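You operate a simulated robot arm through the tools that you are given. There is no shell and no other tool. Be economical: measure what you need, move in short steps, check, and stop when the job is done.

Carry out the task below with a simulated robot arm. There is one attempt and no reset: what you move stays moved.

TASK
Put the small bottle that says "soap" from the dining table top on top of the frozen pack there and the small bottle labelled "shampoo" on top of the book there.
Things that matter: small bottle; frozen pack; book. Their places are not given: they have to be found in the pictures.

It is judged by the outcome, as a careful person would: the job done as asked, and still so three seconds after it is handed in. It fails if anything else is knocked over, pushed out of place, dropped, spilled or broken.

THE ROBOT
A 7-joint arm with a two-finger parallel gripper, fixed in place. Base frame: the origin is at the foot of the arm, x ahead of it, y to its left, z up; the work surface is at about z = 0. Lengths are in mm, angles in rad, forces in N, time in s.
With the tool pointing down near the work surface it reaches from about 220 to 580 mm from the base axis. Its first joint turns from -1.152 to 1.152 rad. Payload 2.5 kg.
Tool frame: the origin (TCP) lies between the finger pads and is the grasp point; the fingertips stand 23 mm ahead of it; z points along the fingers, y is the line along which they close. The gripper opens to 94 mm. The fingers are 38 mm wide and 10 mm thick; the gripper's body (54 by 96 mm) begins 39 mm behind the TCP.
Orientation is that of the tool frame in the base frame, as [roll, pitch, yaw] about the fixed x, y, z axes, in that order (R = Rz(yaw) Ry(pitch) Rx(roll)). With the fingers straight down and closing along the base's y, the tool's x points along the base's -x, its y along +y and its z along -z.

THE INTERFACE
- The arm moves only by the tool play_rows. Its argument "moves" is a list of rows, each a list of 7 numbers: the shift along the tool's x, y, z in mm, then the turn, a rotation vector about the tool's x, y, z in degrees, then the finger opening in mm, from 0 to 94. In form: [[x, y, z, ax, ay, az, jaw], ...]. A call has 1 to 8 rows; each row is the pose to reach, as a shift and turn from the pose commanded when the call began, along the tool's axes at that moment. A row lasts 0.2 s, in which the tool goes at most 50 mm and 0.15 rad; a call with a longer step from one row to the next is refused whole, and so is a gripper value outside its range. A pose out of reach is approached as far as the arm can. The call stops where the force on the tool passes 40 N (or 10 N more than at its start, if that is more) or the arm is blocked; 0.2 s more then pass. The fingers move at their own pace (about 108 mm/s each) and stop on an object; they squeeze with about 36 N. The grip force told is the motor's: it shows also when the fingers shut on nothing. Time passes only in rows, and 0.2 s behind the last, so rows that repeat a pose let the fingers close. It gives the time, the measured TCP pose, the force on the tool (base axes), the opening and the grip force at its end, in the units of the frame above (readings bear some noise).
- Cameras (640 x 400 px; columns grow to the right, rows downward): "scene" is fixed at [107.6, -398.7, 548.9]; the picture's right is [0.94, -0.34, 0.00], its down [-0.21, -0.57, -0.79] and it looks along [0.27, 0.74, -0.61] (base axes); focal length 222 px, centre (320, 200). "wrist" rides on the gripper at [-39, 0, -44] in the tool frame; the picture's right is [0.00, -1.00, 0.00], its down [0.97, 0.00, -0.24] and it looks along [0.24, 0.00, 0.97] (tool axes); focal length 218 px, centre (320, 200).
- get_image(camera): a new picture of that camera. No time passes.
- pixel_to_xyz(camera, pixels): for up to 12 pixels [column, row] of the newest picture of that camera ("zoom" is the newest enlarged one), the place [x, y, z] in the base frame of the surface seen there, good to about 2 mm, but the place of the scene camera against the robot may be out by one fixed shift of up to 18 mm in any direction. No time passes.
- close_up(camera, box): a new picture of the part [left, top, right, bottom] of that camera's present view, enlarged. No time passes.
- hand_in(): hands the job in; it is judged then, once.

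Work in short steps. Measure before you move; look again where a grasp or a placing could have gone wrong, and mend it. You have 60 turns and 20 pictures in all, the two below and enlarged ones among them. Open the gripper and draw the arm clear of the work before you hand the job in, unless the task says otherwise; then end with one line.

The tools are called after "Request:" as a command line: name --pt "numbers of a row" for each row, then --argument value for the rest, lists and objects as JSON in quotes. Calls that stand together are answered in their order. play_rows: Moves the arm, as the interface text tells. Its arguments: {"type":"object","properties":{"moves":{"type":"array"}},"required":["moves"]} The other tools are called the same way: get_image (camera) takes a picture; pixel_to_xyz (camera, pixels) gives the place of the surface under pixels of a picture; close_up (camera, box) takes an enlarged picture of a part of a camera's view; hand_in () hands the job in.

At the start:

```text
t: 0.0
tool_pos: [325.1, 101.9, 368.4]
tcp_rot: [3.141, 0.001, -3.141]
force: [0.0, -0.1, 0.2]
opening: 94.2
grip_force: 0.0
```

scene: 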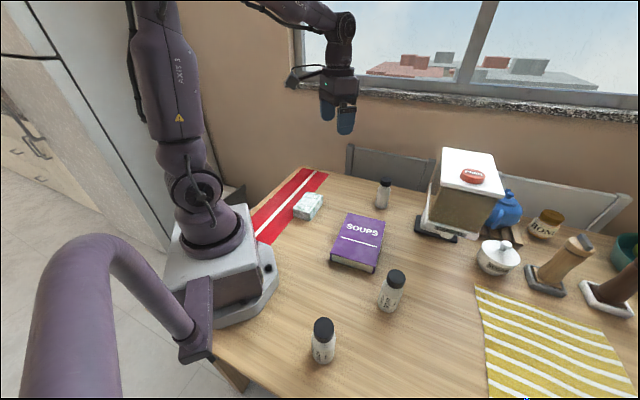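
wrist: 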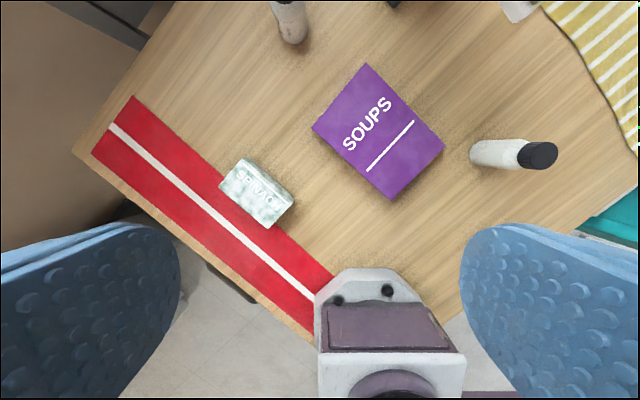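

The scene shows three bottles at about (384,193), (392,290) and (323,340), the spinach pack at (308,206) and the book at (358,242). I'll enlarge to read the labels and measure the places.

Request:
close_up --camera "scene" --box '[290, 255, 430, 375]'

Request:
close_up --camera "scene" --box '[280, 165, 420, 255]'

Request:
pixel_to_xyz --camera "scene" --pixels '[[384, 183], [384, 197], [397, 277], [390, 297], [323, 326], [323, 348], [308, 201], [348, 218], [384, 223], [371, 265], [332, 252], [360, 240]]'

Request:
pixel_to_xyz --camera "wrist" --pixels '[[366, 65], [445, 147], [391, 198], [313, 128], [378, 130], [243, 158], [293, 189], [268, 227], [220, 184], [257, 185], [292, 30], [540, 155]]'

```text
3.33 times, centred on (360, 315) of scene
```

zoom: 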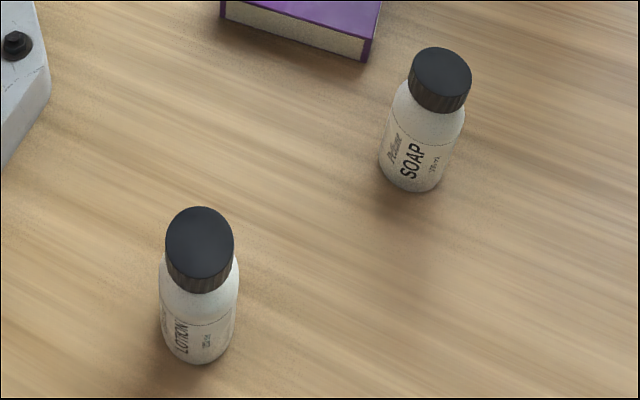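

```text
4.44 times, centred on (350, 210) of scene
```

zoom: 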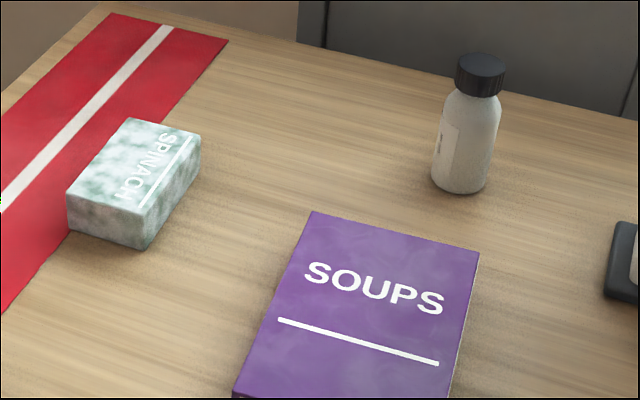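

```text
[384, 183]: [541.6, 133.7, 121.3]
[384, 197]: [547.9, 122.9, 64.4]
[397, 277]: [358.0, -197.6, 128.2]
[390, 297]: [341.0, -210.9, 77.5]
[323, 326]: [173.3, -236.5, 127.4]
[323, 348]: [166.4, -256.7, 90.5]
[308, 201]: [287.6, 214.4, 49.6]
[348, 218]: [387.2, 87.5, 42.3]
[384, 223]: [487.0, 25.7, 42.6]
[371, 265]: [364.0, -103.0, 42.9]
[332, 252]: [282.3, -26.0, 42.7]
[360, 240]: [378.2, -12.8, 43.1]
```

```text
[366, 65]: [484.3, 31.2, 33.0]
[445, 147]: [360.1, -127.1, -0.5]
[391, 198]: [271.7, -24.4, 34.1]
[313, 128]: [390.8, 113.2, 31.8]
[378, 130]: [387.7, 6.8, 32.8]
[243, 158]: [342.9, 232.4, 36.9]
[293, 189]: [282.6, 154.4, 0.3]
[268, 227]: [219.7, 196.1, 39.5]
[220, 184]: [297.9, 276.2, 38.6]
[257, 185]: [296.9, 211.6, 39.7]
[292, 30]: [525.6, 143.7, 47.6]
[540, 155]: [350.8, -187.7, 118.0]
```

Soap is the bottle at (392,290), lotion is at (323,340), and the third at (384,193) should be shampoo, though I still have to confirm that. The scene camera reads about 10 mm too high. I'll move above the soap and look with the wrist camera.

Request:
play_rows --pt "-4 -48 10 0 0 0 94" --pt "-8 -96 20 0 0 0 94" --pt "-12 -144 30 0 0 0 94" --pt "-16 -192 40 0 0 0 94" --pt "-20 -240 50 0 0 0 94" --pt "-25 -288 60 0 0 0 94" --pt "-25 -290 100 0 0 0 94" --pt "-25 -290 130 0 0 0 94"

Request:
get_image --camera "wrist"

```text
t: 1.8
tool_pos: [349.6, -187.5, 238.5]
tcp_rot: [-3.139, 0.002, -3.142]
force: [-0.7, -0.7, 0.2]
opening: 93.9
grip_force: 0.0
```

```text
15 pictures are left
```

wrist: 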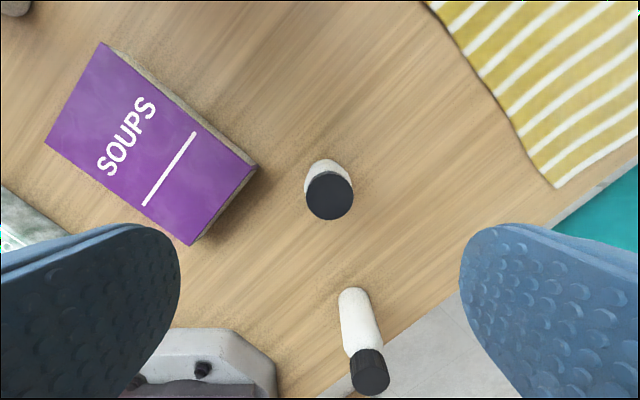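

The soap cap is at about (330,196) and spans columns 306–354. I'll measure it precisely.

Request:
pixel_to_xyz --camera "wrist" --pixels '[[330, 196], [308, 196], [352, 196], [330, 175], [330, 217], [325, 163], [250, 168], [191, 245], [102, 42], [46, 142], [150, 145]]'

```text
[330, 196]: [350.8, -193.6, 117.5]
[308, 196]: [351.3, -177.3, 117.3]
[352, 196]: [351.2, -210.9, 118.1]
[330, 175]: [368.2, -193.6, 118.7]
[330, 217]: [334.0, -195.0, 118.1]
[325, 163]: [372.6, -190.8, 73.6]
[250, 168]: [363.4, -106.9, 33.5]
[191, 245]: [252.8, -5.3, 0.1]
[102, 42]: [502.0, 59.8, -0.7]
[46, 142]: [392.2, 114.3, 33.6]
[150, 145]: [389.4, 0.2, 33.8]
```

The cap centre is (351,-194) with its top at z 118 and a diameter of about 35. I'll descend to TCP z≈104 to grip the cap, then close.

Request:
play_rows --pt "-1 -6 40 0 0 0 94" --pt "-1 -6 80 0 0 0 94" --pt "-1 -6 110 0 0 0 94" --pt "-1 -6 134 0 0 0 94" --pt "-1 -6 134 0 0 0 94"

Request:
play_rows --pt "0 0 0 0 0 0 50" --pt "0 0 0 0 0 0 30" --pt "0 0 0 0 0 0 10" --pt "0 0 0 0 0 0 10"

```text
t: 3.0
tool_pos: [349.1, -193.4, 104.2]
tcp_rot: [3.141, -0.001, -3.141]
force: [0.5, 0.2, -2.0]
opening: 94.1
grip_force: 0.1
```

```text
t: 4.0
tool_pos: [349.3, -193.3, 105.2]
tcp_rot: [3.14, 0.002, -3.141]
force: [-1.4, -0.3, 8.0]
opening: 39.1
grip_force: 36.1
```

The opening is 39 mm with an upward push of 8 N, so the tips are probably on the shoulder below the cap. I'll reopen, rise 6 mm and grip only the cap.

Request:
play_rows --pt "0 0 0 0 0 0 60" --pt "0 0 -6 0 0 0 60" --pt "0 0 -6 0 0 0 45" --pt "0 0 -6 0 0 0 30" --pt "0 0 -6 0 0 0 10" --pt "0 0 -6 0 0 0 10"

Request:
close_up --camera "scene" --box '[320, 180, 480, 320]'

```text
t: 5.4
tool_pos: [349.7, -193.1, 110.7]
tcp_rot: [3.142, 0.001, -3.141]
force: [0.2, -0.3, -0.2]
opening: 34.4
grip_force: 35.8
```

```text
2.86 times, centred on (400, 250) of scene
```

zoom: 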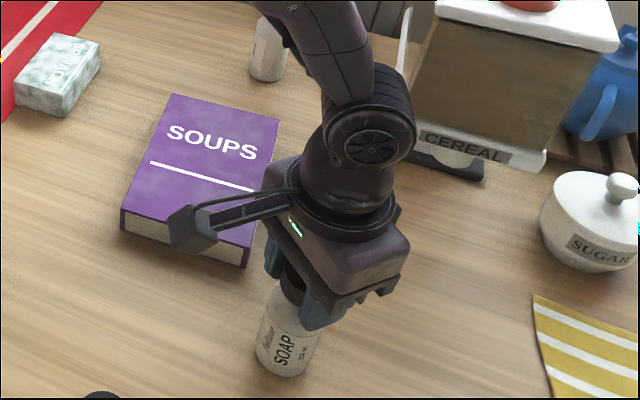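

The cap is gripped cleanly at 34.4 mm. I'll lift it straight up and check the hold.

Request:
play_rows --pt "0 0 -15 0 0 0 10" --pt "0 0 -40 0 0 0 10" --pt "0 0 -75 0 0 0 10" --pt "0 0 -110 0 0 0 10"

Request:
play_rows --pt "5 40 0 0 0 0 10" --pt "15 85 0 0 0 0 10" --pt "25 130 0 0 0 0 10" --pt "35 175 0 0 0 0 10" --pt "45 220 0 0 0 0 10" --pt "55 265 0 0 0 0 10" --pt "62 305 0 0 0 0 10" --pt "62 320 0 0 0 0 10"

Request:
get_image --camera "wrist"

```text
t: 6.4
tool_pos: [348.1, -195.0, 221.2]
tcp_rot: [-3.141, -0.001, -3.142]
force: [-0.3, -0.5, -1.0]
opening: 34.6
grip_force: 35.9
```

```text
t: 8.2
tool_pos: [285.5, 129.0, 221.0]
tcp_rot: [3.141, 0.001, 3.141]
force: [-0.2, -0.2, -1.2]
opening: 34.5
grip_force: 36.1
```

```text
13 pictures are left
```

wrist: 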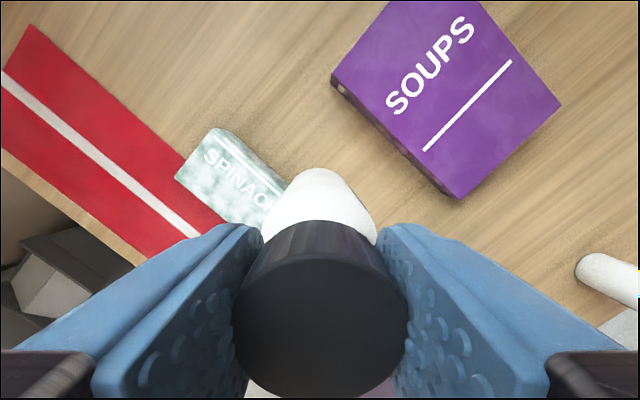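

The soap is held upright and the pack shows at about (235,175). I'll measure its top surface.

Request:
pixel_to_xyz --camera "wrist" --pixels '[[213, 130], [178, 178], [284, 184], [230, 170], [240, 195], [200, 160], [250, 175]]'

```text
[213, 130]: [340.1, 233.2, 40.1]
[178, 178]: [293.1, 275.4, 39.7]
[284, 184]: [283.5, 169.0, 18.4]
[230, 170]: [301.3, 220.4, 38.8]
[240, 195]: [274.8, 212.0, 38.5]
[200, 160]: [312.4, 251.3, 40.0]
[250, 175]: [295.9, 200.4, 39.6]
```

The pack centre is about (280.5, 214.5) with its top at z 39.5. I'll move the soap over it and stop above to check the pose.

Request:
play_rows --pt "2 30 0 0 0 0 10" --pt "4 65 0 0 0 0 10" --pt "5 85 10 0 0 0 10" --pt "5 85 35 0 0 0 10" --pt "5 85 50 0 0 0 10" --pt "5 85 50 0 0 0 10"

Request:
close_up --camera "scene" --box '[240, 130, 400, 250]'

```text
t: 9.6
tool_pos: [281.8, 209.8, 168.7]
tcp_rot: [-3.141, 0.001, 3.141]
force: [-0.8, -1.1, -1.5]
opening: 34.3
grip_force: 35.8
```

```text
3.33 times, centred on (320, 190) of scene
```

zoom: 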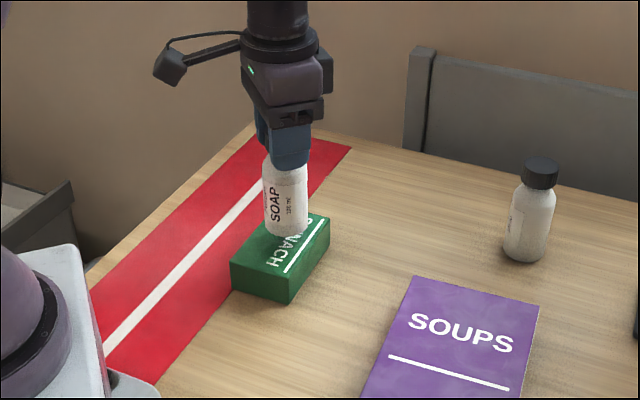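

The soap hangs about 18 mm above the pack. The frost on the pack has gone and it now looks green. I'll shift y by +4 and lower until it touches.

Request:
play_rows --pt "0 4 8 0 0 0 10" --pt "0 4 14 0 0 0 10" --pt "0 4 17 0 0 0 10" --pt "0 4 17.5 0 0 0 10"

```text
t: 10.6
tool_pos: [283.7, 215.3, 153.2]
tcp_rot: [3.14, -0.001, -3.141]
force: [-0.6, -0.3, -1.6]
opening: 34.3
grip_force: 35.7
```

No contact yet at z 153. I'll lower in 1 mm steps.

Request:
play_rows --pt "0 0 1 0 0 0 10" --pt "0 0 2 0 0 0 10" --pt "0 0 2.5 0 0 0 10" --pt "0 0 2.5 0 0 0 10"

```text
t: 11.6
tool_pos: [282.9, 215.2, 151.3]
tcp_rot: [3.141, 0.0, -3.141]
force: [0.1, -0.1, 0.6]
opening: 34.2
grip_force: 35.3
```

The weight has come off (force z went from -1.6 to +0.6), so the bottle is resting on the pack. I'll open gently and rise.

Request:
play_rows --pt "0 0 0 0 0 0 45" --pt "0 0 0 0 0 0 70" --pt "0 0 0 0 0 0 90" --pt "0 0 -30 0 0 0 90" --pt "0 0 -70 0 0 0 90" --pt "0 0 -110 0 0 0 90"

Request:
get_image --camera "scene"

```text
t: 13.0
tool_pos: [282.2, 214.7, 260.0]
tcp_rot: [-3.139, -0.001, 3.14]
force: [-0.3, -0.4, -0.6]
opening: 89.9
grip_force: 0.0
```

```text
11 pictures are left
```

scene: 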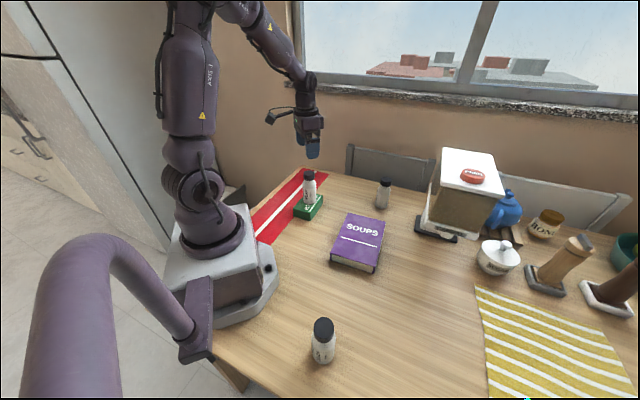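

The soap stands on the pack. Next I'll go toward the third bottle at roughly (540,138) and look at it.

Request:
play_rows --pt "-40 -14 0 0 0 0 90" --pt "-80 -28 0 0 0 0 90" --pt "-120 -42 0 0 0 0 90" --pt "-160 -56 0 0 0 0 90" --pt "-200 -70 0 0 0 0 90" --pt "-230 -77 0 0 0 0 90" --pt "-230 -77 0 0 0 0 90"

Request:
get_image --camera "wrist"

```text
t: 14.6
tool_pos: [514.3, 137.5, 258.7]
tcp_rot: [3.14, 0.0, 3.141]
force: [-0.7, 0.3, -0.1]
opening: 89.8
grip_force: 0.0
```

```text
10 pictures are left
```

wrist: 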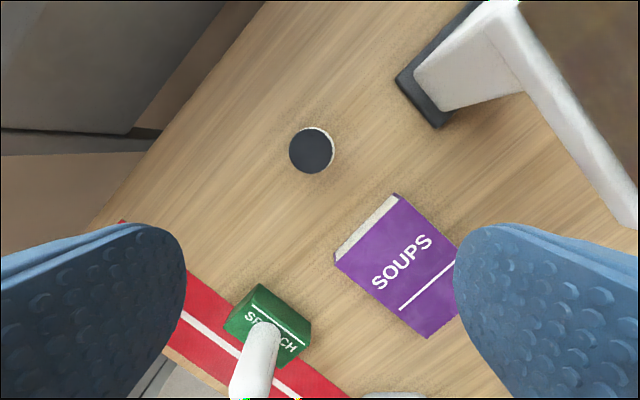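

The bottle's cap is at (311,151) and the cereal dispenser is to the right at about (440,90). I'll measure both for clearance.

Request:
pixel_to_xyz --camera "wrist" --pixels '[[311, 151], [290, 151], [333, 151], [311, 130], [311, 173], [398, 80], [438, 126], [415, 70], [445, 110], [525, 93], [490, 15]]'

```text
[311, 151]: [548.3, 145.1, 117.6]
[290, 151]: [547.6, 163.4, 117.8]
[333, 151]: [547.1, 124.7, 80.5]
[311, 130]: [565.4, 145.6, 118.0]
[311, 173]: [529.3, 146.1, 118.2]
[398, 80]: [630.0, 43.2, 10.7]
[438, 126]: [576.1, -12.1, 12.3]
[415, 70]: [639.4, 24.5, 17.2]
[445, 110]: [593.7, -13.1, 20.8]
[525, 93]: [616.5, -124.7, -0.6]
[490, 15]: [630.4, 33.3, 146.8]
```

The cap centre is (547.7,145.5), within reach and clear of the dispenser. I'll line up above it, then descend to z≈111.

Request:
play_rows --pt "-33 8 10 0 0 0 90" --pt "-33.5 8 50 0 0 0 90" --pt "-33.5 8 90 0 0 0 90" --pt "-33.5 8 110 0 0 0 90" --pt "-33.5 8 110 0 0 0 90"

```text
t: 15.8
tool_pos: [545.9, 146.8, 151.6]
tcp_rot: [-3.14, 0.001, -3.142]
force: [0.2, -0.6, 0.0]
opening: 90.3
grip_force: 0.1
```

I'm aligned at z 151.6, so I'll descend 40 mm and close.

Request:
play_rows --pt "-1 -1 20 0 0 0 90" --pt "-1 -1 39.5 0 0 0 90" --pt "-1 -1 39.5 0 0 0 65" --pt "-1 -1 39.5 0 0 0 45" --pt "-1 -1 39.5 0 0 0 30" --pt "-1 -1 39.5 0 0 0 10" --pt "-1 -1 39.5 0 0 0 10"

```text
t: 17.4
tool_pos: [547.6, 146.7, 111.9]
tcp_rot: [3.141, -0.001, 3.14]
force: [1.0, -0.4, 0.7]
opening: 34.7
grip_force: 36.4
```

The cap is gripped at 34.7 mm. I'll lift it, move in toward the base and turn it about 50° to show the label to the scene camera.

Request:
play_rows --pt "0 0 -15 0 0 0 10" --pt "0 0 -45 0 0 0 10" --pt "0 0 -80 0 0 0 10" --pt "30 -10 -80 0 0 0 10" --pt "60 -30 -80 0 0 0 10" --pt "90 -60 -80 0 0 0 10"

Request:
play_rows --pt "0 0 0 0 0 -8 10" --pt "0 0 0 0 0 -16 10" --pt "0 0 0 0 0 -24 10" --pt "0 0 0 0 0 -32 10" --pt "0 0 0 0 0 -40 10" --pt "0 0 0 0 0 -48 10" --pt "0 0 0 0 0 -48 10"

Request:
close_up --camera "scene" --box '[310, 130, 430, 230]'

```text
t: 18.8
tool_pos: [457.5, 87.1, 191.5]
tcp_rot: [3.141, 0.0, 3.141]
force: [-0.5, -0.1, -1.2]
opening: 34.5
grip_force: 35.8
```

```text
t: 20.4
tool_pos: [457.0, 86.0, 190.7]
tcp_rot: [-3.141, 0.0, -2.302]
force: [0.2, 0.4, -1.8]
opening: 34.4
grip_force: 35.8
```

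```text
4.00 times, centred on (370, 180) of scene
```

zoom: 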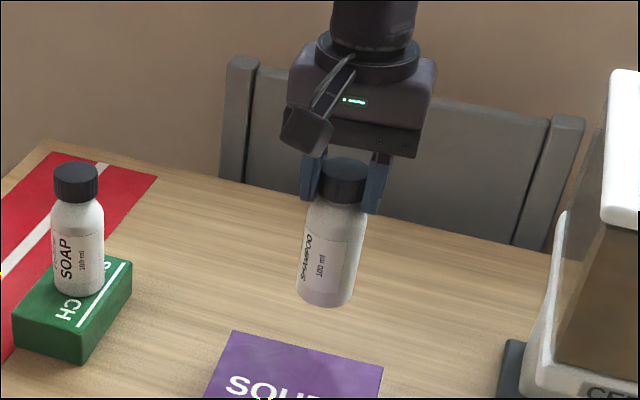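

It reads SHAMPOO. I'll carry it to the book's centre at about (377,5), stopping a few mm above the top.

Request:
play_rows --pt "35 2 0 0 0 -48 10"

```text
refused: row 1 steps farther than a row can; nothing moved
```

The turn is relative, so it should stay at zero; nothing moved.

Request:
play_rows --pt "35 2 0 0 0 0 10" --pt "70 3 0 0 0 0 10" --pt "100 4 0 0 0 0 10" --pt "113.7 5.4 5 0 0 0 10" --pt "113.7 5.4 25 0 0 0 10" --pt "113.7 5.4 38 0 0 0 10" --pt "113.7 5.4 38 0 0 0 10"

Request:
close_up --camera "scene" --box '[280, 160, 440, 290]'

```text
t: 22.0
tool_pos: [378.5, 4.4, 152.4]
tcp_rot: [-3.141, 0.0, -2.304]
force: [-0.1, 0.5, -1.0]
opening: 34.4
grip_force: 36.2
```

```text
3.08 times, centred on (360, 225) of scene
```

zoom: 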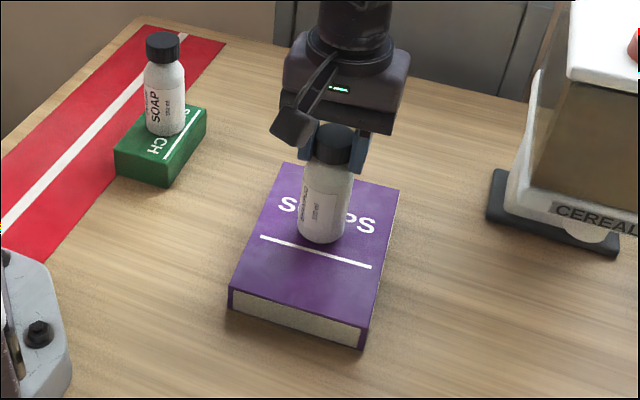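

It is over the middle of the book, about 8 mm above the top. I'll lower slowly.

Request:
play_rows --pt "0 0 3 0 0 0 10" --pt "0 0 5 0 0 0 10" --pt "0 0 6 0 0 0 10" --pt "0 0 6.5 0 0 0 10" --pt "0 0 6.5 0 0 0 10"

```text
t: 23.2
tool_pos: [376.9, 5.0, 146.2]
tcp_rot: [3.142, 0.002, -2.304]
force: [-0.4, 0.3, -1.0]
opening: 34.4
grip_force: 36.2
```

No contact yet at z 146, so I'll lower in smaller steps.

Request:
play_rows --pt "0 0 0.7 0 0 0 10" --pt "0 0 1.4 0 0 0 10" --pt "0 0 1.4 0 0 0 10"

```text
t: 24.0
tool_pos: [378.9, 4.2, 145.6]
tcp_rot: [-3.14, 0.0, -2.303]
force: [-0.3, -0.8, -0.6]
opening: 34.4
grip_force: 36.3
```

Request:
play_rows --pt "0 0 0.7 0 0 0 10" --pt "0 0 1.2 0 0 0 10" --pt "0 0 1.2 0 0 0 10"

```text
t: 24.8
tool_pos: [377.6, 4.9, 144.4]
tcp_rot: [3.141, 0.0, -2.304]
force: [-0.7, 0.8, 4.8]
opening: 34.7
grip_force: 36.0
```

Force z is now +4.8 N, so the bottle is resting on the book. I'll open and rise straight up.

Request:
play_rows --pt "0 0 0 0 0 0 45" --pt "0 0 0 0 0 0 70" --pt "0 0 0 0 0 0 90" --pt "0 0 -35 0 0 0 90" --pt "0 0 -75 0 0 0 90" --pt "0 0 -115 0 0 0 90" --pt "0 0 -150 0 0 0 90" --pt "0 0 -150 0 0 0 90"

Request:
get_image --camera "scene"

```text
t: 26.6
tool_pos: [376.3, 4.6, 295.2]
tcp_rot: [3.141, 0.001, -2.305]
force: [0.2, 0.5, -0.3]
opening: 90.3
grip_force: 0.0
```

```text
7 pictures are left
```

scene: 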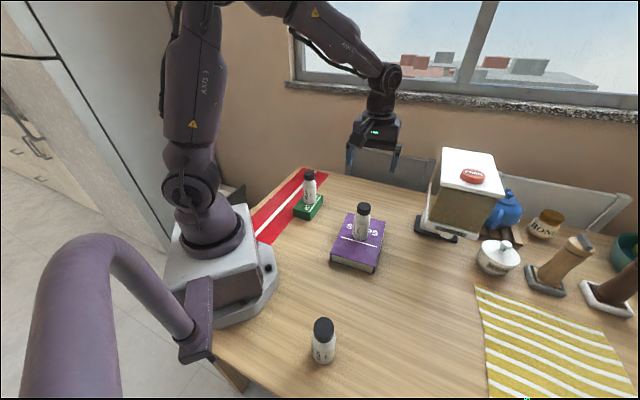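

Both bottles stand where asked, the other things look undisturbed, and the open gripper is well above them. I'll hand it in.

Request:
hand_in

```text
The job is handed in.
```

The soap bottle is standing on the frozen pack and the shampoo bottle is standing on the book; nothing else was disturbed.
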